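You operate a simulated robot arm through the tools that you are given. There is no shell and no other tool. Be economical: measure what you need, move in short steps, check, and stop when the job is done.

You run a simulated two-armed robot. Do the job below in one go: nothing can be reset, and whatever is moved stays where it is left.

JOB
Put the blue felt pad from the top of the vice bench on the fittings bench top and the grey felt pad on the wiper bench. Take the lid off the grease jar and lay it down on the clear patch of the vice bench. Stack the check block that says "250" from the cart top on top of the check block labelled "300". The order is free.

Only the result counts: the job must be done as asked and must still hold three seconds after the hand-in. Knocking over, shifting, dropping, spilling or breaking anything else fails it. Lids that push on must go on centred and level and be pressed home; caps that screw on are set level and turned clockwise until they are tight.

ROBOT AND FRAMES
Two 7-joint arms with two-finger parallel grippers on one trunk, on a base that drives. Base frame: it is fixed to the floor where the robot stands at the start and does not move with it; the origin is under the middle of the robot, x ahead of it, y to its left, z up. Units: mm, degrees, N and s.
The left shoulder is at the start at [50, 165, 1155], the right one opposite. With the tool pointing down near the work surface each hand reaches from about 160 to 680 mm from the robot's upright axis, wherever it stands, measured 20 degrees to its own side. Places, roughly: check block [4000, 6750, 750]; fittings bench top [1500, -3900, 800]; wiper bench [1500, -400, 800]. Payload 3.91 kg a hand.
The TCP of each hand is the grasp point between the finger pads, 30 mm short of the fingertips. In the tool frame z runs along the fingers and y along their closing line. Largest opening 110 mm; finger width 20, thickness 10; the body of the gripper, 48 by 112 mm, starts 55 mm behind the TCP.
Orientation is told as [roll, pitch, yaw] about the base's x, y, z axes, in that order, counted from this pose: with the fingers straight down and closing along the base's y, the tool's x points along the base's -x, its y along +y and its z along -z.

CONTROLS
- The arms move only by the tool step_arm. It takes "left_commands", "right_commands" or both (then of equal length, played together; a hand with none holds still); each is a list of rows, each a list of 2 entries, a list of its own where there are three numbers: the shift along the tool's x, y, z in mm, then the turn, a rotation vector about the tool's x, y, z in degrees. In form: [[[dx, dy, dz], [rx, ry, rz]], ...]. A call has 1 to 20 rows; each row is the pose to reach, as a shift and turn from the pose commanded when the call began, along the tool's axes at that moment. "left_claw" and "right_claw" are, for a hand that has rows, the opening, from 0 (shut) to 1 (fully open), set as the call begins (left out, the last holds). Rows are played at 5 a second. More than 50 mm and 8.6 degrees between two rows, or a gripper value outside its range, and nothing of the call is played. Where a pose cannot be reached the arm comes as near as it can. A force on the tool above 40 N (or 10 N above the force at the start of the call, whichever is more), or a blocked arm, ends the call early, and 0.2 s more pass. The fingers move at their own pace (about 45 mm/s each) and stop on an object; they squeeze with about 28 N. The grip force told is the motor's: it shows also when the fingers shut on nothing. Time passes only in rows, and 0.2 s behind the last, so rows that repeat a pose let the fingers close. The reply holds the time, the measured pose of the TCP, the force on the tool along the base axes, the opening and the grip force, in the units named above and with some noise, with the torque about the TCP (base axes, N m) and any sound that the robot's microphone picked up.
- Cameras (640 x 400 px; columns grow to the right, rows downward): "scene" is now at [108.2, -38.2, 1323.5]; the picture's right is [-0.43, -0.90, 0.00], its down [-0.53, 0.25, -0.81] and it looks along [0.73, -0.35, -0.59] (base axes); focal length 274 px, centre (320, 200). "left" rides on the left gripper at [72, -17, -103] in its tool frame; the picture's right is [0.23, 0.97, 0.00], its down [-0.76, 0.18, -0.62] and it looks along [-0.61, 0.14, 0.78] (tool axes); focal length 222 px, centre (320, 200). "right" rides on the right gripper at [72, 17, -103] in its tool frame; the picture's right is [-0.23, 0.97, 0.00], its down [-0.76, -0.18, -0.62] and it looks along [-0.61, -0.14, 0.78] (tool axes); focal length 222 px, centre (320, 200). There is no depth. A picture from a camera that has moved, and an enlarged one, comes with that camera's place and axes in the base frame and with its lens.
- camera(camera): a new picture of that camera. It takes no simulated time.
- raise_lower(by): slides the trunk up (or, below 0, down) by that many mm; the arms and the scene camera ride with it, the base frame stays. It gives what a move gives, with no picture.
- steer(legs): drives the robot by 1 to 6 legs, each [ahead, left, turn to the left] in mm, mm and degrees, along the robot's own axes; the way and the turn of a leg run together, so that a leg with both is an arc; at most 1500 mm and 180 degrees a leg. The arms and the cameras ride along, it lands a little off, and it stops where it bumps. It gives what a move gives.
- turn_head(pan, tilt): turns the head with the scene camera to pan (to the left, within 80 degrees either way) and tilt (down, from -29 to 69), counted from straight ahead of the robot. It gives what a move gives.
- zoom(camera, box): a new picture of the part [left, top, right, bottom] of that camera's present view, enlarged. It takes no simulated time.
- close_job(): hands the job in; it is judged then, once.

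Go step by step. Nothing tells you exact positions but the pictures and the camera data: compare them with the known pose of the tool, close in by small moves and look again before you grip or let go. The budget is 165 turns and 130 pictures, counting those below and the enlarged ones. Unless the task says otherwise, let go and move clear before handing in, and close with one line.

The tools are called after "Emit:" as name(argument=value, ...) on one line, values as JSON. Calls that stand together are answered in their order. step_arm: Moves the arms, as the interface text tells. Its arguments: {"type":"object","properties":{"left_commands":{"type":"array","items":{"type":"array"}},"left_claw":{"type":"number"},"right_commands":{"type":"array","items":{"type":"array"}},"right_claw":{"type":"number"}},"required":[]} The other tools are called the same way: raise_lower (by) slides the trunk up or down; steer (legs) drives the base; turn_head (pan, tilt) turns the head that bears the scene camera; camera (camera) takes a picture; zoom (camera, box) takes an enlarged picture of a part of a camera's view; close_job () hands the job in.

At the start:

```text
t: 0.0
left_position: [413.9, -44.5, 1100.5]
left_orientation: [0.0, 0.0, 0.0]
left_contact_force: [1.0, -0.1, -0.6]
left_torque: [0.0, 0.0, 0.01]
left_gripper_width: 110.0
left_gripper_force: 0.1
right_position: [305.5, -405.8, 1084.3]
right_orientation: [0.0, 0.0, -0.1]
right_contact_force: [0.3, 0.0, -0.6]
right_torque: [-0.01, 0.0, 0.04]
right_gripper_width: 110.0
right_gripper_force: 0.0
trunk travel left (down, up): [-375.0, 128.0]
robot x, y, heading: [2.8, -0.7, 0.0]
head pan, tilt: [-25.5, 36.2]
```

scene: 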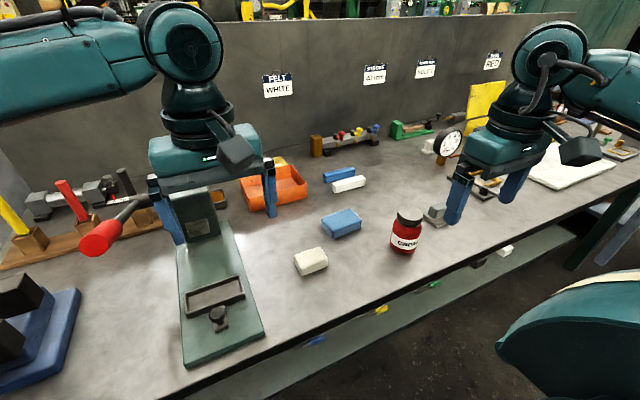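
right: 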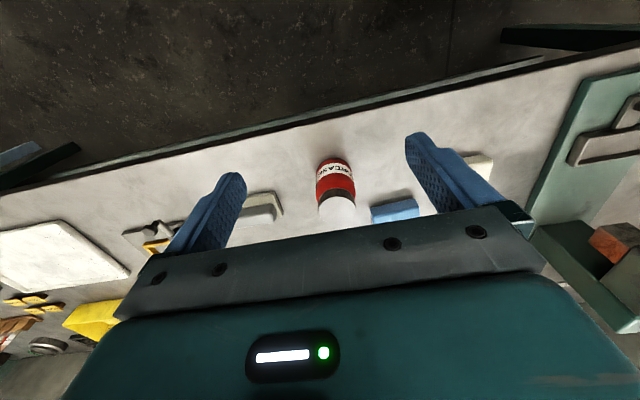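
left: 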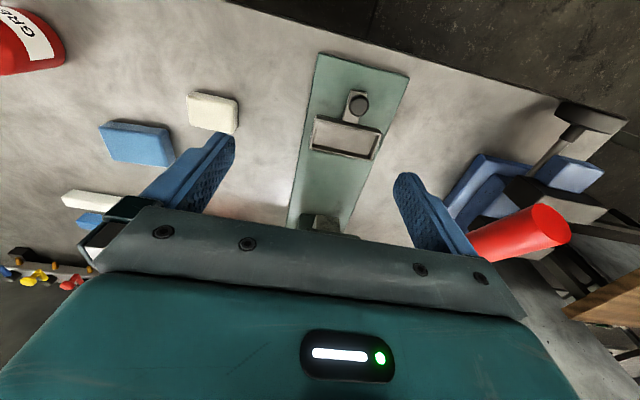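

I see a bench with blue and white pads, a red grease jar and some labels on the back wall. I'll zoom in to read the labels and details first.

Emit:
zoom(camera="scene", box=[240, 130, 480, 290])

Emit:
zoom(camera="scene", box=[240, 40, 540, 140])

Emit:
zoom(camera="scene", box=[420, 60, 640, 270])

```text
2.50 times, centred on (360, 210) of scene
camera zoom: at [108.2, -38.2, 1323.5], right [-0.43, -0.9, 0.0], down [-0.53, 0.25, -0.81], along [0.73, -0.35, -0.59], focal length 685 px, centre (220, 175)
```

zoom: 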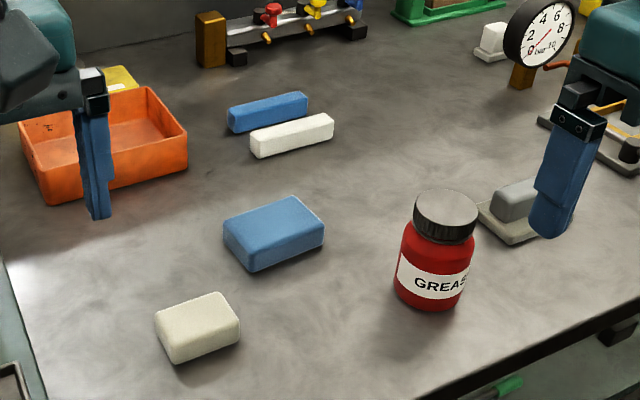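

```text
2.13 times, centred on (390, 90) of scene
camera zoom: at [108.2, -38.2, 1323.5], right [-0.43, -0.9, 0.0], down [-0.53, 0.25, -0.81], along [0.73, -0.35, -0.59], focal length 584 px, centre (171, 435)
```

zoom: 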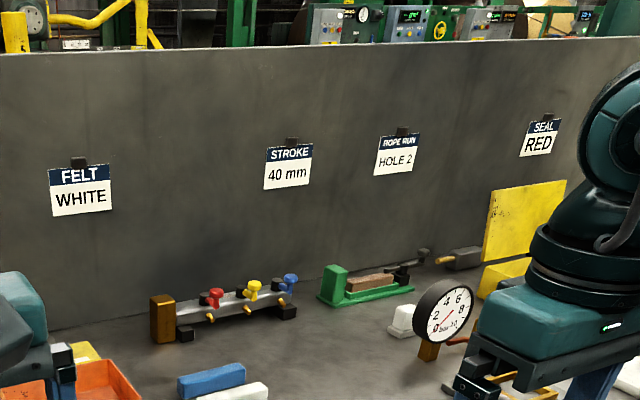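

```text
1.90 times, centred on (530, 165) of scene
camera zoom: at [108.2, -38.2, 1323.5], right [-0.43, -0.9, 0.0], down [-0.53, 0.25, -0.81], along [0.73, -0.35, -0.59], focal length 522 px, centre (-80, 267)
```

zoom: 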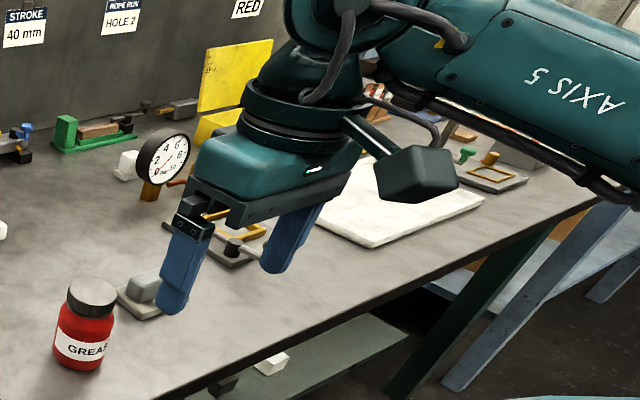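

The bench holds blue and white pads and a grease jar, but no obvious vice label or grey pad. I'll look around.

Emit:
turn_head(pan=60, tilt=15)

Emit:
camera(camera="scene")

Emit:
turn_head(pan=-70, tilt=15)

Emit:
camera(camera="scene")

Emit:
turn_head(pan=15, tilt=20)

Emit:
camera(camera="scene")

```text
t: 1.6
left_position: [414.5, -45.3, 1101.7]
left_orientation: [0.1, 0.1, 0.0]
left_contact_force: [-0.5, 0.0, -0.5]
left_torque: [-0.02, 0.0, -0.02]
left_gripper_width: 109.8
left_gripper_force: 0.1
right_position: [303.9, -404.8, 1084.1]
right_orientation: [0.0, 0.1, 0.0]
right_contact_force: [0.3, -0.5, 0.6]
right_torque: [0.0, 0.01, -0.01]
right_gripper_width: 109.9
right_gripper_force: 0.0
trunk travel left (down, up): [-375.0, 128.0]
robot x, y, heading: [-0.7, -1.1, -0.1]
head pan, tilt: [60.0, 15.0]
```

```text
123 pictures are left
camera scene: at [76.1, 80.2, 1357.3], right [0.87, -0.5, 0.0], down [-0.13, -0.22, -0.97], along [0.48, 0.84, -0.26], focal length 274 px, centre (320, 200)
```

scene: 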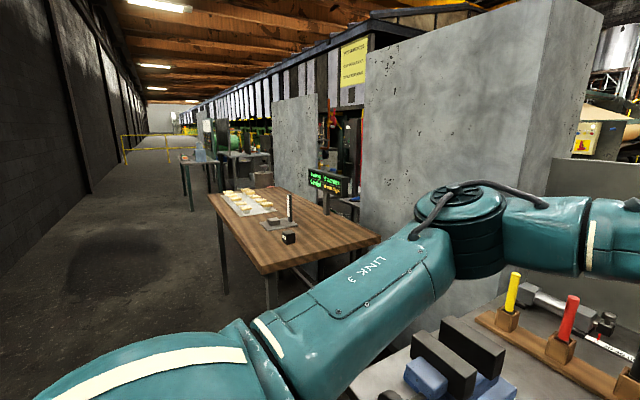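

```text
t: 3.7
left_position: [414.6, -45.1, 1101.9]
left_orientation: [0.0, 0.0, 0.0]
left_contact_force: [-0.6, 0.2, -0.4]
left_torque: [-0.01, 0.0, 0.01]
left_gripper_width: 109.9
left_gripper_force: 0.1
right_position: [304.9, -405.5, 1083.0]
right_orientation: [0.0, -0.1, -0.1]
right_contact_force: [0.2, -0.2, 1.2]
right_torque: [0.01, 0.0, 0.0]
right_gripper_width: 110.4
right_gripper_force: 0.1
trunk travel left (down, up): [-375.0, 128.0]
robot x, y, heading: [-1.4, 0.6, 0.2]
head pan, tilt: [-70.0, 15.0]
```

```text
122 pictures are left
camera scene: at [61.3, -88.5, 1357.4], right [-0.94, -0.34, 0.0], down [-0.09, 0.24, -0.97], along [0.33, -0.91, -0.26], focal length 274 px, centre (320, 200)
```

scene: 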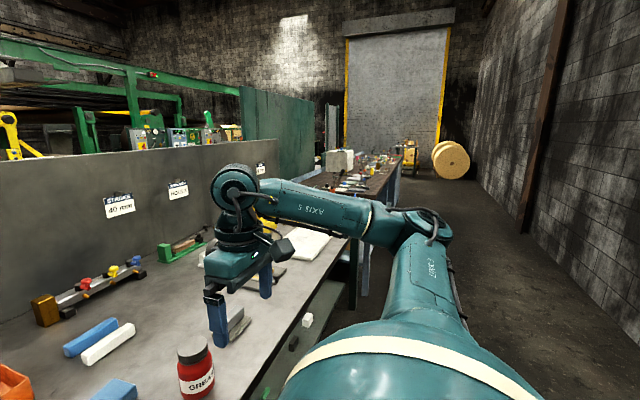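

```text
t: 5.3
left_position: [414.0, -45.2, 1099.8]
left_orientation: [0.0, 0.1, 0.0]
left_contact_force: [0.3, 0.8, 0.4]
left_torque: [-0.02, 0.01, 0.0]
left_gripper_width: 109.7
left_gripper_force: 0.0
right_position: [305.3, -404.8, 1082.5]
right_orientation: [0.0, 0.0, 0.0]
right_contact_force: [0.4, 0.6, -0.4]
right_torque: [0.0, -0.01, 0.0]
right_gripper_width: 110.1
right_gripper_force: 0.1
trunk travel left (down, up): [-375.0, 128.0]
robot x, y, heading: [2.0, 1.7, 0.1]
head pan, tilt: [15.0, 20.0]
```

```text
121 pictures are left
camera scene: at [119.3, 23.3, 1349.2], right [0.26, -0.97, 0.0], down [-0.33, -0.09, -0.94], along [0.91, 0.24, -0.34], focal length 274 px, centre (320, 200)
```

scene: 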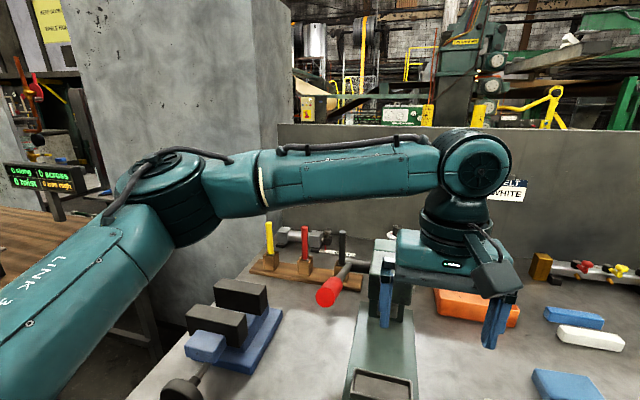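

The front bench has a vice-like blue fixture on the left, more benches lie to the left and right. I'll back off and look over the whole area.

Emit:
steer(legs=[[-500, 0, 0]])

Emit:
turn_head(pan=0, tilt=20)

Emit:
camera(camera="scene")

Emit:
turn_head(pan=55, tilt=15)

Emit:
camera(camera="scene")

Emit:
turn_head(pan=-55, tilt=15)

Emit:
camera(camera="scene")

```text
t: 8.3
left_position: [-90.9, -46.8, 1102.0]
left_orientation: [0.0, 0.1, 0.2]
left_contact_force: [-0.8, -0.3, 0.4]
left_torque: [-0.01, -0.03, -0.02]
left_gripper_width: 110.0
left_gripper_force: 0.1
right_position: [-199.4, -405.1, 1083.6]
right_orientation: [-0.1, 0.1, 0.2]
right_contact_force: [-0.2, -0.4, -0.2]
right_torque: [0.02, -0.06, 0.02]
right_gripper_width: 109.8
right_gripper_force: 0.1
trunk travel left (down, up): [-375.0, 128.0]
robot x, y, heading: [-504.6, 0.9, -0.2]
head pan, tilt: [15.0, 20.0]
```

```text
t: 9.0
left_position: [-91.8, -45.6, 1100.5]
left_orientation: [0.0, 0.0, 0.1]
left_contact_force: [0.3, -0.8, -0.7]
left_torque: [-0.01, 0.04, 0.0]
left_gripper_width: 110.0
left_gripper_force: 0.1
right_position: [-200.8, -405.5, 1083.4]
right_orientation: [-0.1, 0.1, 0.1]
right_contact_force: [-0.5, -0.1, -0.4]
right_torque: [-0.03, -0.03, 0.04]
right_gripper_width: 109.9
right_gripper_force: 0.0
trunk travel left (down, up): [-375.0, 128.0]
robot x, y, heading: [-506.5, 0.8, -0.2]
head pan, tilt: [0.0, 20.0]
```

```text
120 pictures are left
camera scene: at [-382.4, -0.8, 1349.2], right [0.0, -1.0, 0.0], down [-0.34, 0.0, -0.94], along [0.94, 0.0, -0.34], focal length 274 px, centre (320, 200)
```

scene: 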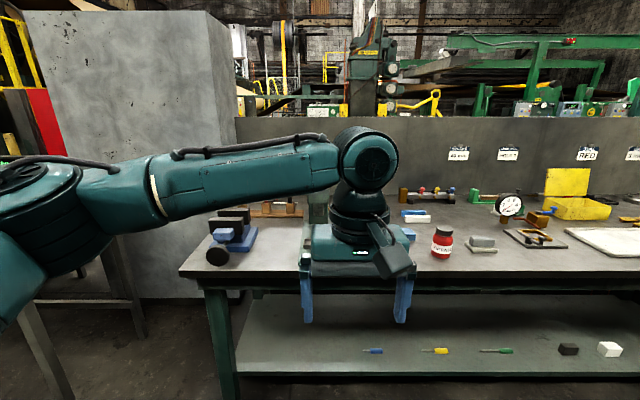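

```text
t: 10.3
left_position: [-90.9, -44.5, 1101.6]
left_orientation: [0.0, 0.0, 0.2]
left_contact_force: [0.4, 0.1, -0.4]
left_torque: [0.0, 0.0, 0.0]
left_gripper_width: 110.0
left_gripper_force: 0.0
right_position: [-199.7, -405.2, 1083.4]
right_orientation: [0.0, -0.1, 0.1]
right_contact_force: [-0.3, -0.2, 0.2]
right_torque: [-0.01, -0.01, -0.03]
right_gripper_width: 109.9
right_gripper_force: 0.0
trunk travel left (down, up): [-375.0, 128.0]
robot x, y, heading: [-504.7, 0.2, 0.0]
head pan, tilt: [55.0, 15.0]
```

```text
119 pictures are left
camera scene: at [-421.9, 75.6, 1357.3], right [0.82, -0.57, 0.0], down [-0.15, -0.21, -0.97], along [0.55, 0.79, -0.26], focal length 274 px, centre (320, 200)
```

scene: 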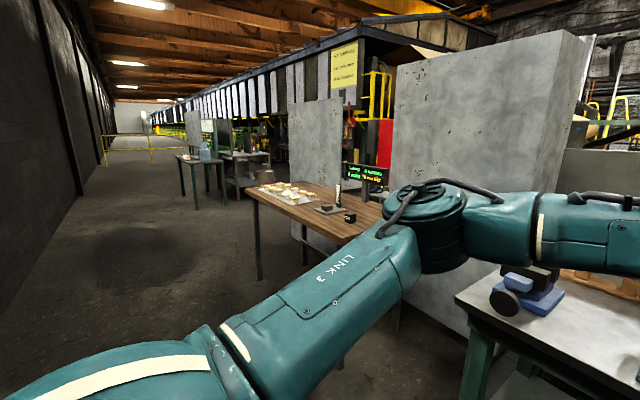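

```text
t: 12.2
left_position: [-90.6, -44.4, 1100.8]
left_orientation: [0.0, -0.1, -0.1]
left_contact_force: [-1.4, -0.5, 0.6]
left_torque: [0.04, 0.02, 0.02]
left_gripper_width: 109.9
left_gripper_force: 0.1
right_position: [-199.2, -406.3, 1082.8]
right_orientation: [0.1, 0.0, 0.1]
right_contact_force: [-0.4, -0.1, 0.1]
right_torque: [-0.02, 0.04, -0.01]
right_gripper_width: 109.9
right_gripper_force: 0.0
trunk travel left (down, up): [-375.0, 128.0]
robot x, y, heading: [-502.1, -1.7, 0.2]
head pan, tilt: [-55.0, 15.0]
```

```text
118 pictures are left
camera scene: at [-421.8, -77.3, 1357.4], right [-0.82, -0.57, 0.0], down [-0.15, 0.21, -0.97], along [0.56, -0.79, -0.26], focal length 274 px, centre (320, 200)
```

scene: 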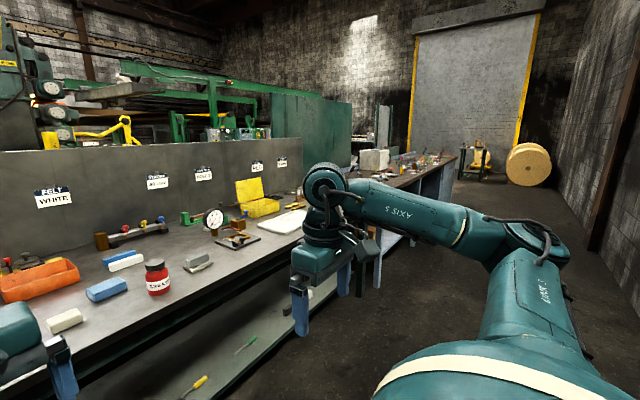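

The front bench (with the vice) seems to be the vice bench; others lie to the right, possibly also behind the panel. I'll drive right to look.

Emit:
steer(legs=[[0, -1400, 0]])

Emit:
turn_head(pan=-25, tilt=15)

Emit:
camera(camera="scene")

```text
t: 18.9
left_position: [-99.7, -1389.6, 1100.0]
left_orientation: [0.0, 0.1, -0.8]
left_contact_force: [0.0, -0.3, -0.4]
left_torque: [0.03, 0.03, 0.01]
left_gripper_width: 110.1
left_gripper_force: 0.1
right_position: [-213.3, -1749.8, 1082.9]
right_orientation: [0.1, 0.0, -0.7]
right_contact_force: [0.1, -0.2, -0.6]
right_torque: [-0.03, -0.02, 0.01]
right_gripper_width: 110.2
right_gripper_force: 0.1
trunk travel left (down, up): [-375.0, 128.0]
robot x, y, heading: [-508.4, -1341.5, -0.8]
head pan, tilt: [-55.0, 15.0]
```

```text
t: 19.8
left_position: [-98.9, -1388.9, 1100.3]
left_orientation: [0.0, 0.0, -0.7]
left_contact_force: [-0.2, 0.5, -0.2]
left_torque: [-0.02, 0.0, -0.01]
left_gripper_width: 110.2
left_gripper_force: 0.3
right_position: [-212.4, -1747.9, 1083.8]
right_orientation: [0.0, -0.1, -0.7]
right_contact_force: [0.7, 0.3, 0.0]
right_torque: [-0.01, 0.0, -0.03]
right_gripper_width: 110.0
right_gripper_force: 0.2
trunk travel left (down, up): [-375.0, 128.0]
robot x, y, heading: [-515.2, -1338.7, -0.7]
head pan, tilt: [-25.0, 15.0]
```

```text
117 pictures are left
camera scene: at [-399.3, -1380.6, 1357.4], right [-0.43, -0.9, 0.0], down [-0.23, 0.11, -0.97], along [0.87, -0.42, -0.26], focal length 274 px, centre (320, 200)
```

scene: 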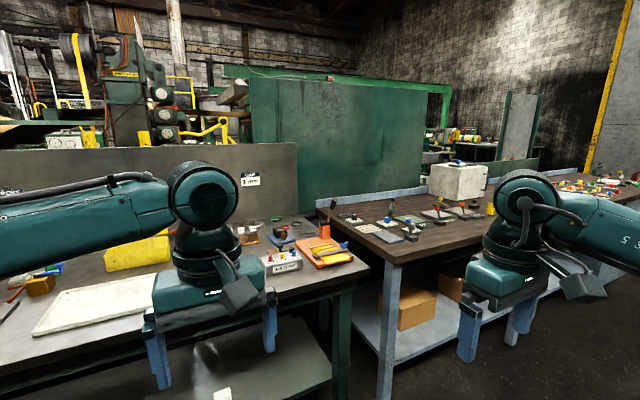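

A dark-topped second bench stands right of the front one. I'll zoom in on it and then go further right.

Emit:
zoom(camera="scene", box=[320, 130, 560, 280])

Emit:
zoom(camera="scene", box=[200, 150, 380, 290])

Emit:
steer(legs=[[0, -1400, 0], [0, -700, 0]])

Emit:
camera(camera="scene")

Emit:
turn_head(pan=15, tilt=15)

Emit:
camera(camera="scene")

```text
2.67 times, centred on (440, 205) of scene
camera zoom: at [-399.3, -1380.6, 1357.4], right [-0.43, -0.9, 0.0], down [-0.23, 0.11, -0.97], along [0.87, -0.42, -0.26], focal length 730 px, centre (0, 187)
```

zoom: 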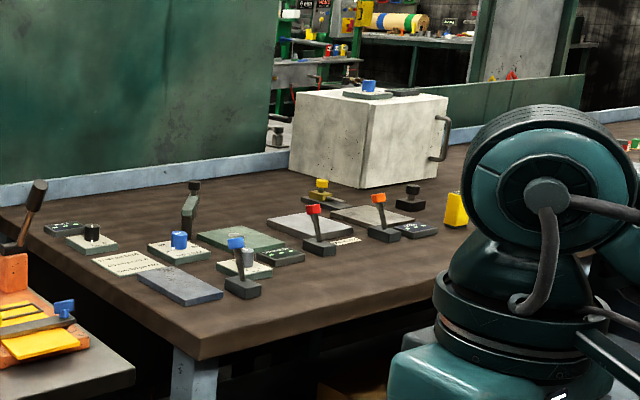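

```text
2.86 times, centred on (290, 220) of scene
camera zoom: at [-399.3, -1380.6, 1357.4], right [-0.43, -0.9, 0.0], down [-0.23, 0.11, -0.97], along [0.87, -0.42, -0.26], focal length 782 px, centre (406, 143)
```

zoom: 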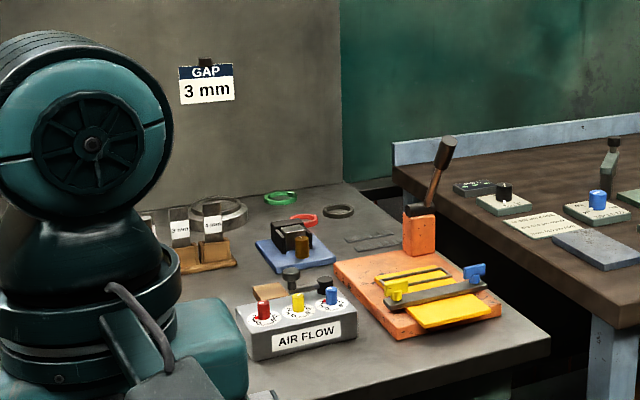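

```text
t: 30.4
left_position: [-137.8, -3532.0, 1100.5]
left_orientation: [0.1, 0.0, -1.2]
left_contact_force: [-0.2, 0.1, 0.1]
left_torque: [-0.03, -0.01, 0.01]
left_gripper_width: 110.1
left_gripper_force: 0.0
right_position: [-254.7, -3890.4, 1083.7]
right_orientation: [0.0, 0.0, -1.2]
right_contact_force: [-0.4, 0.3, 0.4]
right_torque: [-0.03, -0.02, 0.02]
right_gripper_width: 110.2
right_gripper_force: 0.1
trunk travel left (down, up): [-375.0, 128.0]
robot x, y, heading: [-550.7, -3475.4, -1.1]
head pan, tilt: [-25.0, 15.0]
```

```text
114 pictures are left
camera scene: at [-436.8, -3520.6, 1357.3], right [-0.44, -0.9, 0.0], down [-0.23, 0.12, -0.97], along [0.87, -0.43, -0.26], focal length 274 px, centre (320, 200)
```

scene: 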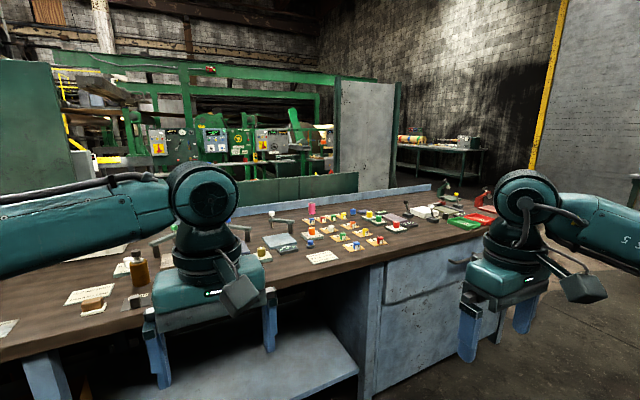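

```text
t: 31.5
left_position: [-136.4, -3532.4, 1100.8]
left_orientation: [-0.1, 0.1, -1.3]
left_contact_force: [0.7, 0.4, 0.0]
left_torque: [-0.03, 0.0, 0.0]
left_gripper_width: 109.9
left_gripper_force: 0.1
right_position: [-254.4, -3890.4, 1083.3]
right_orientation: [0.0, 0.1, -1.3]
right_contact_force: [0.2, -0.3, 1.3]
right_torque: [-0.03, 0.02, 0.02]
right_gripper_width: 110.0
right_gripper_force: 0.2
trunk travel left (down, up): [-375.0, 128.0]
robot x, y, heading: [-550.4, -3479.3, -1.4]
head pan, tilt: [15.0, 15.0]
```

```text
113 pictures are left
camera scene: at [-429.7, -3456.8, 1357.4], right [0.24, -0.97, 0.0], down [-0.25, -0.06, -0.97], along [0.94, 0.23, -0.26], focal length 274 px, centre (320, 200)
```

scene: 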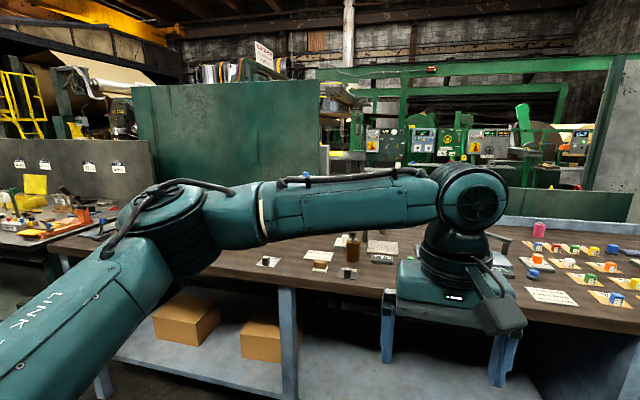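

This dark-topped bench looks like the fittings bench. Now I'll go left to inspect the wooden bench and beyond.

Emit:
steer(legs=[[0, 1500, 1.3], [0, 1500, 0], [0, 1500, 0], [0, 1000, 0]])

Emit:
turn_head(pan=0, tilt=18)

Emit:
camera(camera="scene")

Emit:
turn_head(pan=55, tilt=15)

Emit:
camera(camera="scene")

```text
t: 57.6
left_position: [-146.5, 1958.7, 1101.5]
left_orientation: [0.0, 0.0, 0.7]
left_contact_force: [-0.5, 0.4, -0.2]
left_torque: [-0.02, 0.01, 0.01]
left_gripper_width: 110.2
left_gripper_force: 0.1
right_position: [-251.5, 1598.3, 1083.9]
right_orientation: [-0.1, 0.0, 0.8]
right_contact_force: [0.8, 0.4, 0.1]
right_torque: [-0.05, 0.02, -0.02]
right_gripper_width: 110.0
right_gripper_force: 0.1
trunk travel left (down, up): [-375.0, 128.0]
robot x, y, heading: [-564.1, 1999.8, 0.4]
head pan, tilt: [15.0, 15.0]
```

```text
t: 58.4
left_position: [-148.7, 1959.7, 1101.6]
left_orientation: [0.0, -0.1, 0.7]
left_contact_force: [0.3, -0.5, 0.1]
left_torque: [0.01, 0.0, 0.0]
left_gripper_width: 109.8
left_gripper_force: 0.1
right_position: [-251.3, 1597.0, 1084.3]
right_orientation: [0.0, 0.0, 0.8]
right_contact_force: [-0.4, 0.0, -0.3]
right_torque: [0.01, 0.03, 0.01]
right_gripper_width: 109.9
right_gripper_force: 0.1
trunk travel left (down, up): [-375.0, 128.0]
robot x, y, heading: [-559.8, 1998.2, 0.9]
head pan, tilt: [0.0, 18.0]
```

```text
112 pictures are left
camera scene: at [-438.8, 2000.2, 1352.5], right [0.01, -1.0, 0.0], down [-0.31, 0.0, -0.95], along [0.95, 0.01, -0.31], focal length 274 px, centre (320, 200)
```

scene: 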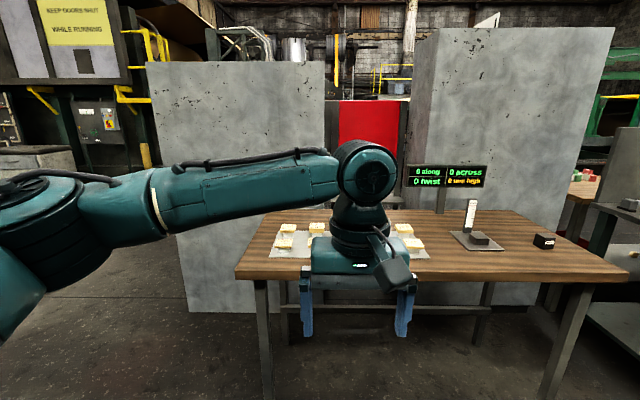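

```text
t: 59.6
left_position: [-146.2, 1960.3, 1101.2]
left_orientation: [0.1, 0.0, 0.7]
left_contact_force: [0.0, 0.7, 0.0]
left_torque: [0.01, 0.02, 0.0]
left_gripper_width: 110.1
left_gripper_force: 0.0
right_position: [-251.1, 1597.6, 1083.9]
right_orientation: [0.0, -0.1, 0.6]
right_contact_force: [-0.3, -0.4, 0.5]
right_torque: [-0.05, -0.02, 0.02]
right_gripper_width: 110.1
right_gripper_force: 0.1
trunk travel left (down, up): [-375.0, 128.0]
robot x, y, heading: [-563.2, 2000.4, 0.8]
head pan, tilt: [55.0, 15.0]
```

```text
111 pictures are left
camera scene: at [-479.4, 2076.1, 1357.4], right [0.83, -0.56, 0.0], down [-0.15, -0.21, -0.97], along [0.54, 0.8, -0.26], focal length 274 px, centre (320, 200)
```

scene: 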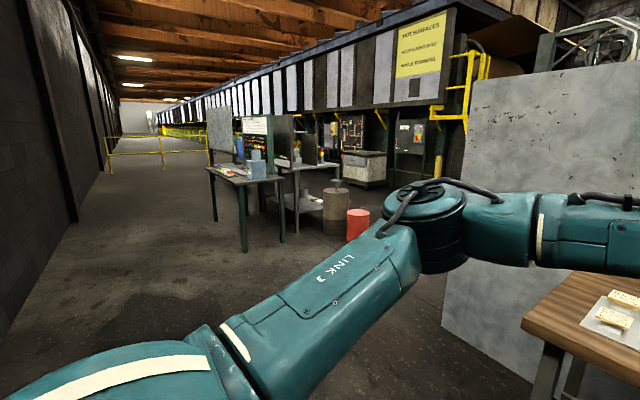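

Something wooden with small blocks shows at the far right behind the concrete block. Let me look closer there and at the far-left benches.

Emit:
zoom(camera="scene", box=[190, 90, 390, 260])

Emit:
turn_head(pan=-35, tilt=15)

Emit:
camera(camera="scene")

```text
2.35 times, centred on (290, 175) of scene
camera zoom: at [-479.4, 2076.1, 1357.4], right [0.83, -0.56, 0.0], down [-0.15, -0.21, -0.97], along [0.54, 0.8, -0.26], focal length 644 px, centre (391, 259)
```

zoom: 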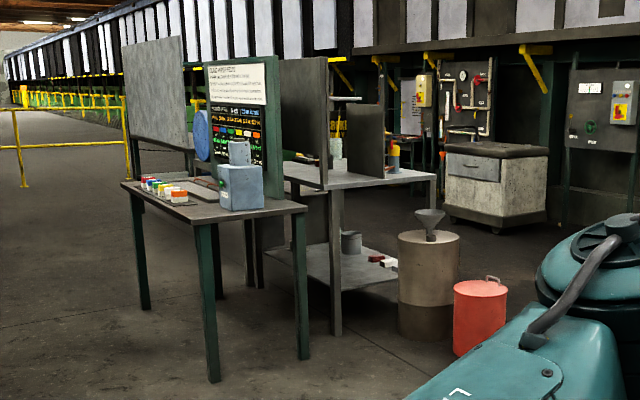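

```text
t: 61.3
left_position: [-146.9, 1959.8, 1101.0]
left_orientation: [0.0, 0.0, 0.7]
left_contact_force: [-0.7, 0.0, -0.9]
left_torque: [-0.01, -0.01, 0.01]
left_gripper_width: 110.1
left_gripper_force: 0.0
right_position: [-251.1, 1598.0, 1082.5]
right_orientation: [0.0, 0.0, 0.7]
right_contact_force: [-0.7, 0.6, -0.2]
right_torque: [-0.02, -0.01, 0.04]
right_gripper_width: 110.1
right_gripper_force: 0.1
trunk travel left (down, up): [-375.0, 128.0]
robot x, y, heading: [-562.1, 2000.7, 0.6]
head pan, tilt: [-35.0, 15.0]
```

```text
109 pictures are left
camera scene: at [-454.9, 1946.4, 1357.4], right [-0.56, -0.83, 0.0], down [-0.21, 0.15, -0.97], along [0.8, -0.54, -0.26], focal length 274 px, centre (320, 200)
```

scene: 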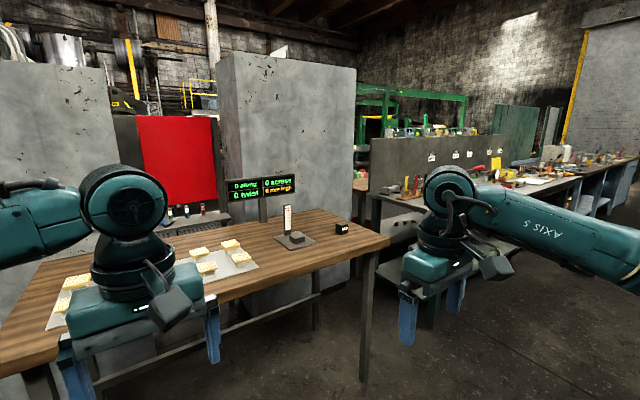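

Emit:
zoom(camera="scene", box=[340, 90, 500, 230])

Emit:
zoom(camera="scene", box=[120, 90, 280, 230])

```text
2.86 times, centred on (420, 160) of scene
camera zoom: at [-454.9, 1946.4, 1357.4], right [-0.56, -0.83, 0.0], down [-0.21, 0.15, -0.97], along [0.8, -0.54, -0.26], focal length 782 px, centre (34, 314)
```

zoom: 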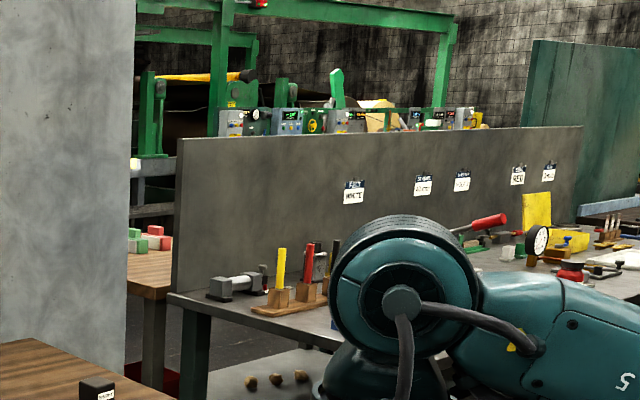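

```text
2.86 times, centred on (200, 160) of scene
camera zoom: at [-454.9, 1946.4, 1357.4], right [-0.56, -0.83, 0.0], down [-0.21, 0.15, -0.97], along [0.8, -0.54, -0.26], focal length 782 px, centre (663, 314)
```

zoom: 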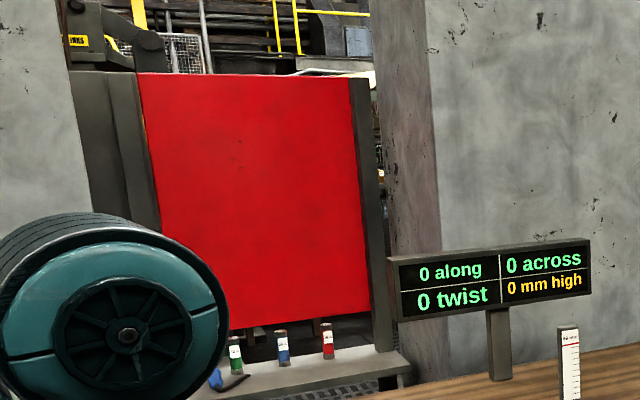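

There is another wooden bench hidden behind the panel near [1500, 100] and a cabinet/cart near [3950, 6750]. A corridor at y≈3600 leads behind; I'll go there.

Emit:
steer(legs=[[0, 1500, 0], [0, 120, -0.6], [1300, 0, 0]])

Emit:
turn_head(pan=-45, tilt=12)

Emit:
camera(camera="scene")

Emit:
turn_head(pan=30, tilt=15)

Emit:
camera(camera="scene")

```text
t: 75.6
left_position: [1103.6, 3622.9, 1100.1]
left_orientation: [0.0, 0.0, 1.6]
left_contact_force: [0.0, 0.3, -0.4]
left_torque: [0.01, 0.02, 0.02]
left_gripper_width: 110.0
left_gripper_force: 0.0
right_position: [1003.5, 3258.1, 1083.5]
right_orientation: [0.0, -0.1, 1.6]
right_contact_force: [0.3, -0.1, 0.3]
right_torque: [0.0, -0.02, -0.04]
right_gripper_width: 109.8
right_gripper_force: 0.1
trunk travel left (down, up): [-375.0, 128.0]
robot x, y, heading: [690.7, 3655.4, 1.7]
head pan, tilt: [-35.0, 15.0]
```

```text
t: 76.4
left_position: [1103.0, 3622.3, 1101.1]
left_orientation: [-0.1, 0.0, 1.6]
left_contact_force: [0.4, -0.2, -0.6]
left_torque: [0.01, -0.06, 0.01]
left_gripper_width: 109.9
left_gripper_force: 0.0
right_position: [1003.7, 3257.7, 1083.7]
right_orientation: [0.1, 0.0, 1.6]
right_contact_force: [-0.8, -0.4, -0.7]
right_torque: [-0.01, -0.01, 0.0]
right_gripper_width: 110.1
right_gripper_force: 0.1
trunk travel left (down, up): [-375.0, 128.0]
robot x, y, heading: [690.0, 3655.2, 1.6]
head pan, tilt: [-45.0, 12.0]
```

```text
106 pictures are left
camera scene: at [784.9, 3591.0, 1362.2], right [-0.69, -0.73, 0.0], down [-0.15, 0.14, -0.98], along [0.71, -0.67, -0.21], focal length 274 px, centre (320, 200)
```

scene: 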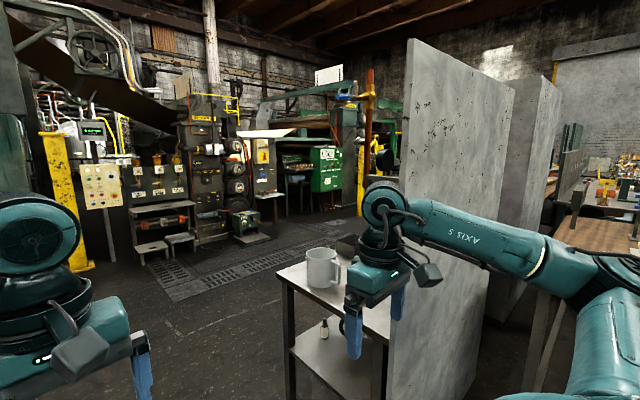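

```text
t: 77.8
left_position: [1103.0, 3621.9, 1100.3]
left_orientation: [-0.1, 0.1, 1.6]
left_contact_force: [0.2, 0.0, -0.6]
left_torque: [0.01, 0.02, -0.02]
left_gripper_width: 110.1
left_gripper_force: 0.0
right_position: [1003.7, 3257.3, 1083.5]
right_orientation: [0.1, 0.1, 1.6]
right_contact_force: [-0.5, 0.2, 0.8]
right_torque: [-0.04, 0.02, -0.01]
right_gripper_width: 110.2
right_gripper_force: 0.0
trunk travel left (down, up): [-375.0, 128.0]
robot x, y, heading: [687.3, 3653.6, 1.7]
head pan, tilt: [30.0, 15.0]
```

```text
105 pictures are left
camera scene: at [796.7, 3703.9, 1357.4], right [0.52, -0.85, 0.0], down [-0.22, -0.14, -0.97], along [0.82, 0.51, -0.26], focal length 274 px, centre (320, 200)
```

scene: 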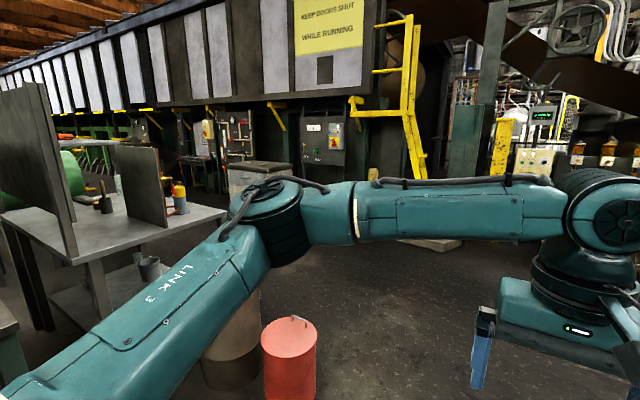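

Emit:
steer(legs=[[1500, -50, -1.6], [500, 0, 0], [0, 0, -90]])

Emit:
turn_head(pan=20, tilt=12)

Emit:
camera(camera="scene")

Emit:
turn_head(pan=-25, tilt=12)

Emit:
camera(camera="scene")

```text
refused: leg 1 is longer than a leg can be; nothing moved
```

```text
t: 78.5
left_position: [1102.2, 3620.4, 1100.7]
left_orientation: [0.0, 0.1, 1.6]
left_contact_force: [0.2, -0.2, 0.2]
left_torque: [0.0, 0.01, -0.01]
left_gripper_width: 110.0
left_gripper_force: 0.0
right_position: [1003.3, 3256.4, 1083.1]
right_orientation: [-0.1, 0.0, 1.7]
right_contact_force: [0.2, -0.6, 0.0]
right_torque: [-0.03, 0.01, -0.02]
right_gripper_width: 110.0
right_gripper_force: 0.1
trunk travel left (down, up): [-375.0, 128.0]
robot x, y, heading: [687.0, 3654.3, 1.6]
head pan, tilt: [20.0, 12.0]
```

```text
104 pictures are left
camera scene: at [803.8, 3689.4, 1362.2], right [0.37, -0.93, 0.0], down [-0.19, -0.08, -0.98], along [0.91, 0.36, -0.21], focal length 274 px, centre (320, 200)
```

scene: 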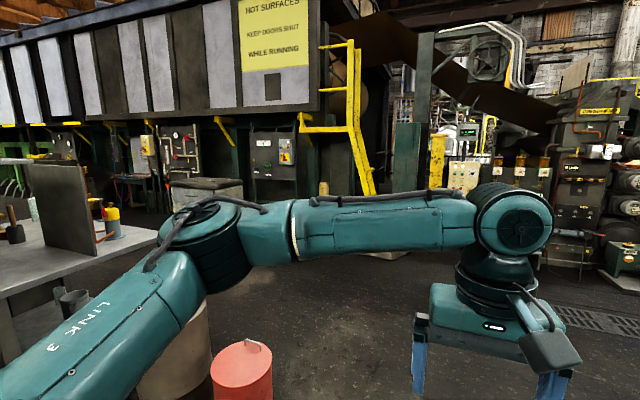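

```text
t: 79.7
left_position: [1102.4, 3621.2, 1099.9]
left_orientation: [0.0, -0.1, 1.6]
left_contact_force: [-0.1, -0.1, 0.2]
left_torque: [-0.01, 0.02, -0.01]
left_gripper_width: 110.0
left_gripper_force: 0.1
right_position: [1003.4, 3257.6, 1083.1]
right_orientation: [0.1, 0.0, 1.7]
right_contact_force: [-0.5, 0.8, -0.6]
right_torque: [-0.02, -0.01, 0.02]
right_gripper_width: 110.0
right_gripper_force: 0.1
trunk travel left (down, up): [-375.0, 128.0]
robot x, y, heading: [688.3, 3654.6, 1.6]
head pan, tilt: [-25.0, 12.0]
```

```text
103 pictures are left
camera scene: at [802.7, 3618.1, 1362.2], right [-0.4, -0.92, 0.0], down [-0.19, 0.08, -0.98], along [0.9, -0.39, -0.21], focal length 274 px, centre (320, 200)
```

scene: 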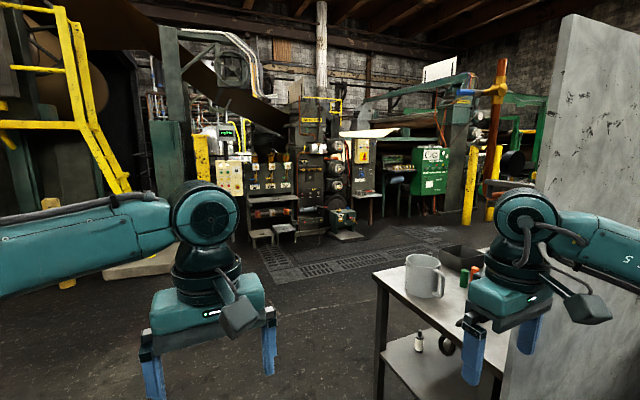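

Leg length was too long. I'll drive in smaller legs, with the corridor being open, and not chain pictures behind a risky drive.

Emit:
steer(legs=[[1400, 0, -1.6], [500, 0, 0], [0, 0, -90]])

Emit:
turn_head(pan=0, tilt=12)

Emit:
camera(camera="scene")

```text
t: 93.0
left_position: [2519.5, 3262.4, 1101.2]
left_orientation: [0.0, -0.1, -91.4]
left_contact_force: [-0.6, 0.0, 0.1]
left_torque: [0.0, 0.03, -0.01]
left_gripper_width: 110.1
left_gripper_force: 0.0
right_position: [2160.9, 3378.3, 1083.6]
right_orientation: [-0.1, 0.0, -91.4]
right_contact_force: [0.6, -0.1, 0.1]
right_torque: [0.02, -0.03, 0.02]
right_gripper_width: 110.1
right_gripper_force: 0.1
trunk travel left (down, up): [-375.0, 128.0]
robot x, y, heading: [2571.3, 3672.7, -91.3]
head pan, tilt: [-25.0, 12.0]
```

```text
t: 93.9
left_position: [2519.4, 3261.6, 1100.0]
left_orientation: [0.0, 0.1, -91.3]
left_contact_force: [0.6, 0.7, -0.1]
left_torque: [-0.01, 0.01, 0.03]
left_gripper_width: 109.9
left_gripper_force: 0.0
right_position: [2160.6, 3378.4, 1083.6]
right_orientation: [0.0, 0.0, -91.3]
right_contact_force: [0.8, -0.2, 0.2]
right_torque: [0.0, 0.02, -0.02]
right_gripper_width: 109.8
right_gripper_force: 0.1
trunk travel left (down, up): [-375.0, 128.0]
robot x, y, heading: [2576.0, 3675.9, -91.3]
head pan, tilt: [0.0, 12.0]
```

```text
102 pictures are left
camera scene: at [2570.6, 3551.2, 1362.2], right [-1.0, 0.02, 0.0], down [0.01, 0.21, -0.98], along [-0.02, -0.98, -0.21], focal length 274 px, centre (320, 200)
```

scene: 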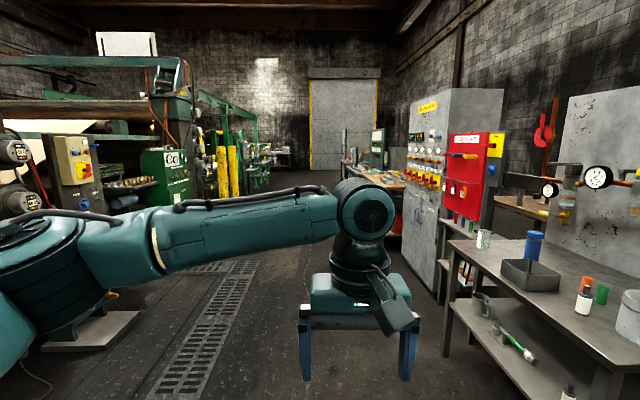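

A full row of benches faces this rear aisle. I'll drive down the aisle (−y) and look right at them.

Emit:
steer(legs=[[1400, 0, 1], [1400, 0, 0]])

Emit:
turn_head(pan=-40, tilt=15)

Emit:
camera(camera="scene")

```text
t: 107.4
left_position: [2513.9, 468.1, 1100.4]
left_orientation: [0.0, -0.1, -89.4]
left_contact_force: [0.0, -0.1, -0.2]
left_torque: [-0.01, -0.01, 0.0]
left_gripper_width: 110.0
left_gripper_force: 0.0
right_position: [2151.1, 573.1, 1084.2]
right_orientation: [0.0, 0.0, -89.5]
right_contact_force: [1.1, -0.5, 0.7]
right_torque: [0.01, 0.0, 0.0]
right_gripper_width: 110.0
right_gripper_force: 0.0
trunk travel left (down, up): [-375.0, 128.0]
robot x, y, heading: [2552.9, 884.2, -89.1]
head pan, tilt: [0.0, 12.0]
```

```text
t: 108.5
left_position: [2514.5, 467.5, 1102.1]
left_orientation: [0.0, 0.0, -89.4]
left_contact_force: [-0.7, 0.2, 0.8]
left_torque: [0.02, -0.01, -0.01]
left_gripper_width: 110.2
left_gripper_force: 0.1
right_position: [2152.2, 574.2, 1083.9]
right_orientation: [0.0, 0.0, -89.3]
right_contact_force: [0.2, -0.4, -0.3]
right_torque: [-0.02, 0.0, -0.01]
right_gripper_width: 109.9
right_gripper_force: 0.1
trunk travel left (down, up): [-375.0, 128.0]
robot x, y, heading: [2555.3, 879.8, -89.2]
head pan, tilt: [-40.0, 15.0]
```

```text
101 pictures are left
camera scene: at [2496.0, 780.3, 1357.4], right [-0.77, 0.63, 0.0], down [0.16, 0.2, -0.97], along [-0.61, -0.75, -0.26], focal length 274 px, centre (320, 200)
```

scene: 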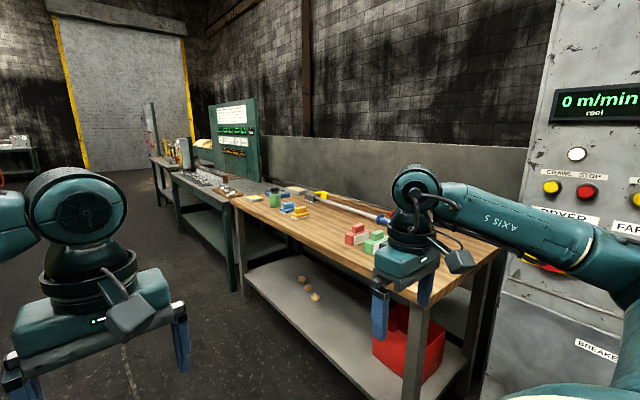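

This is the wooden bench at [1500,-400]: the wiper bench. Let me zoom to see what it holds and where it's clear.

Emit:
zoom(camera="scene", box=[140, 90, 400, 260])

```text
2.35 times, centred on (270, 175) of scene
camera zoom: at [2496.0, 780.3, 1357.4], right [-0.77, 0.63, 0.0], down [0.16, 0.2, -0.97], along [-0.61, -0.75, -0.26], focal length 644 px, centre (438, 259)
```

zoom: 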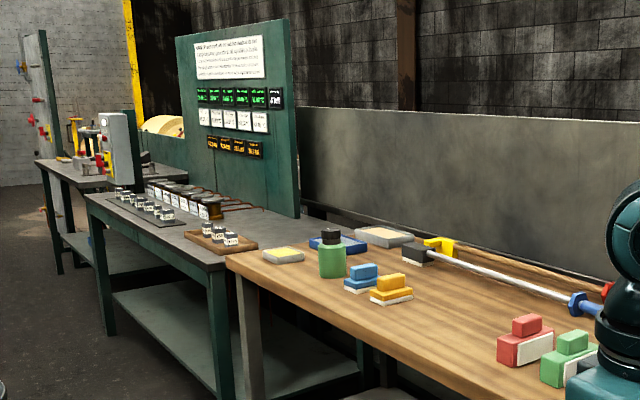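

Emit:
steer(legs=[[1400, 0, 0], [1400, 0, 0]])

Emit:
turn_head(pan=-50, tilt=15)

Emit:
camera(camera="scene")

```text
t: 122.0
left_position: [2507.1, -2327.7, 1101.3]
left_orientation: [-0.1, 0.0, -89.7]
left_contact_force: [-0.3, -1.1, 1.0]
left_torque: [0.0, 0.0, 0.01]
left_gripper_width: 110.0
left_gripper_force: 0.1
right_position: [2147.4, -2220.3, 1083.4]
right_orientation: [0.0, -0.1, -89.8]
right_contact_force: [-0.6, 0.3, 0.7]
right_torque: [-0.02, 0.0, -0.01]
right_gripper_width: 110.1
right_gripper_force: 0.0
trunk travel left (down, up): [-375.0, 128.0]
robot x, y, heading: [2552.3, -1906.9, -89.9]
head pan, tilt: [-40.0, 15.0]
```

```text
t: 122.8
left_position: [2507.7, -2327.6, 1100.9]
left_orientation: [0.0, 0.0, -89.8]
left_contact_force: [-0.5, -0.3, 0.4]
left_torque: [0.0, 0.0, -0.01]
left_gripper_width: 110.1
left_gripper_force: 0.1
right_position: [2146.1, -2220.2, 1084.0]
right_orientation: [-0.1, 0.0, -89.9]
right_contact_force: [-0.3, 0.1, -0.3]
right_torque: [0.01, 0.02, 0.02]
right_gripper_width: 109.9
right_gripper_force: 0.0
trunk travel left (down, up): [-375.0, 128.0]
robot x, y, heading: [2553.2, -1915.3, -89.7]
head pan, tilt: [-50.0, 15.0]
```

```text
99 pictures are left
camera scene: at [2480.5, -2004.2, 1357.4], right [-0.65, 0.76, 0.0], down [0.2, 0.17, -0.97], along [-0.74, -0.62, -0.26], focal length 274 px, centre (320, 200)
```

scene: 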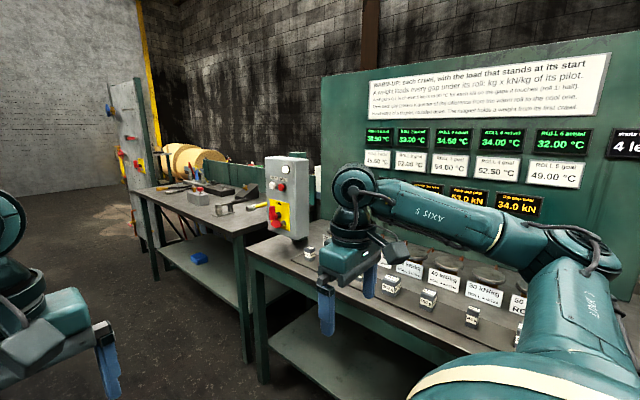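

Emit:
zoom(camera="scene", box=[110, 140, 330, 290])

Emit:
steer(legs=[[1400, 0, 0]])

Emit:
camera(camera="scene")

Emit:
turn_head(pan=-80, tilt=20)

Emit:
camera(camera="scene")

```text
2.67 times, centred on (220, 215) of scene
camera zoom: at [2480.5, -2004.2, 1357.4], right [-0.65, 0.76, 0.0], down [0.2, 0.17, -0.97], along [-0.74, -0.62, -0.26], focal length 730 px, centre (587, 160)
```

zoom: 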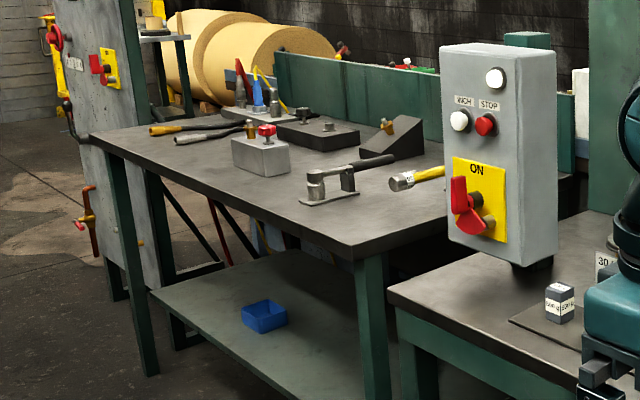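

```text
t: 129.8
left_position: [2487.4, -3729.9, 1099.8]
left_orientation: [0.0, 0.0, -91.1]
left_contact_force: [-0.1, 0.6, 0.2]
left_torque: [0.0, 0.0, 0.04]
left_gripper_width: 110.2
left_gripper_force: 0.0
right_position: [2129.8, -3614.1, 1083.1]
right_orientation: [0.0, -0.1, -91.1]
right_contact_force: [0.2, 0.3, -0.5]
right_torque: [0.0, 0.0, 0.0]
right_gripper_width: 110.2
right_gripper_force: 0.2
trunk travel left (down, up): [-375.0, 128.0]
robot x, y, heading: [2538.2, -3316.9, -91.3]
head pan, tilt: [-50.0, 15.0]
```

```text
97 pictures are left
camera scene: at [2467.0, -3405.8, 1357.3], right [-0.63, 0.78, 0.0], down [0.2, 0.16, -0.97], along [-0.75, -0.61, -0.26], focal length 274 px, centre (320, 200)
```

scene: 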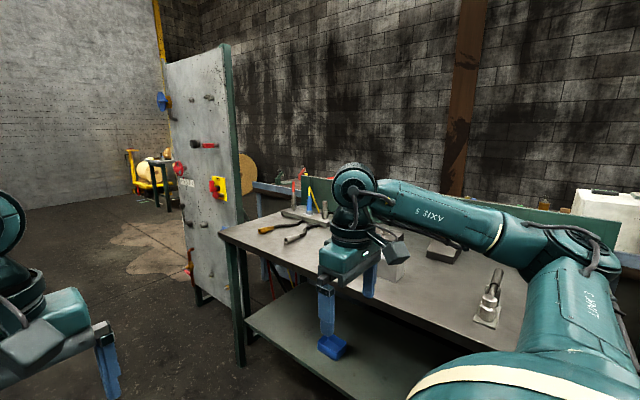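

```text
t: 130.7
left_position: [2486.5, -3728.9, 1100.0]
left_orientation: [0.0, 0.0, -91.2]
left_contact_force: [-0.5, -0.1, -0.6]
left_torque: [0.02, -0.04, 0.0]
left_gripper_width: 110.1
left_gripper_force: 0.1
right_position: [2128.6, -3613.5, 1083.5]
right_orientation: [0.0, 0.0, -91.1]
right_contact_force: [0.6, -0.3, 0.8]
right_torque: [0.02, -0.02, 0.0]
right_gripper_width: 110.0
right_gripper_force: 0.1
trunk travel left (down, up): [-375.0, 128.0]
robot x, y, heading: [2544.3, -3317.1, -91.4]
head pan, tilt: [-80.0, 20.0]
```

```text
96 pictures are left
camera scene: at [2447.7, -3361.4, 1349.2], right [-0.16, 0.99, 0.0], down [0.34, 0.05, -0.94], along [-0.93, -0.15, -0.34], focal length 274 px, centre (320, 200)
```

scene: 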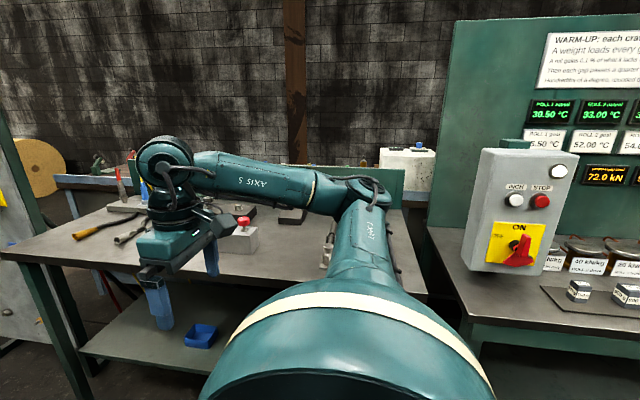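

I've found the fittings bench (tools, clear front area) and the wiper bench. Next the cart with the check blocks: I'll back out along the aisle.

Emit:
steer(legs=[[-1400, 0, 1.3], [-1400, 0, 0], [-1400, 0, 0], [-1400, 0, 0], [-1400, 0, 0]])

```text
t: 163.8
left_position: [2569.7, 3216.4, 1101.2]
left_orientation: [-0.1, 0.1, -90.5]
left_contact_force: [0.4, 0.5, -0.6]
left_torque: [-0.02, 0.01, -0.02]
left_gripper_width: 110.2
left_gripper_force: 0.0
right_position: [2207.9, 3327.1, 1084.1]
right_orientation: [0.0, -0.1, -90.3]
right_contact_force: [0.4, 0.1, 0.2]
right_torque: [0.02, -0.02, 0.01]
right_gripper_width: 110.1
right_gripper_force: 0.1
trunk travel left (down, up): [-375.0, 128.0]
robot x, y, heading: [2613.9, 3630.3, -90.8]
head pan, tilt: [-80.0, 20.0]
```

Emit:
steer(legs=[[0, 0, 140]])

Emit:
turn_head(pan=0, tilt=12)

Emit:
camera(camera="scene")

```text
t: 169.9
left_position: [2928.0, 3906.0, 1101.0]
left_orientation: [0.0, 0.1, 48.0]
left_contact_force: [-0.6, -0.6, 0.3]
left_torque: [-0.01, 0.05, 0.0]
left_gripper_width: 109.8
left_gripper_force: 0.2
right_position: [3123.1, 3584.5, 1083.8]
right_orientation: [0.1, 0.0, 48.2]
right_contact_force: [0.0, -0.3, 0.2]
right_torque: [0.03, 0.01, -0.01]
right_gripper_width: 110.1
right_gripper_force: 0.0
trunk travel left (down, up): [-375.0, 128.0]
robot x, y, heading: [2619.3, 3628.3, 48.2]
head pan, tilt: [-80.0, 20.0]
```

```text
t: 171.4
left_position: [2928.1, 3906.4, 1100.9]
left_orientation: [0.0, 0.0, 48.0]
left_contact_force: [0.1, 0.3, 0.8]
left_torque: [-0.01, 0.04, -0.02]
left_gripper_width: 110.0
left_gripper_force: 0.1
right_position: [3123.9, 3584.8, 1083.1]
right_orientation: [-0.1, 0.0, 48.1]
right_contact_force: [0.1, -0.5, -0.3]
right_torque: [0.01, 0.02, -0.01]
right_gripper_width: 110.0
right_gripper_force: 0.1
trunk travel left (down, up): [-375.0, 128.0]
robot x, y, heading: [2619.9, 3628.8, 48.2]
head pan, tilt: [0.0, 12.0]
```

```text
95 pictures are left
camera scene: at [2699.8, 3719.4, 1362.2], right [0.74, -0.67, 0.0], down [-0.14, -0.15, -0.98], along [0.65, 0.73, -0.21], focal length 274 px, centre (320, 200)
```

scene: 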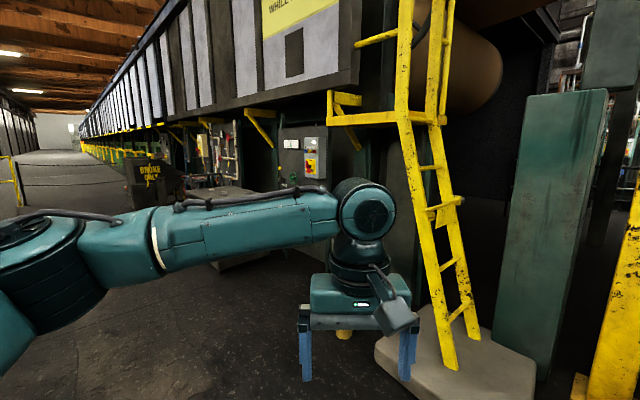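

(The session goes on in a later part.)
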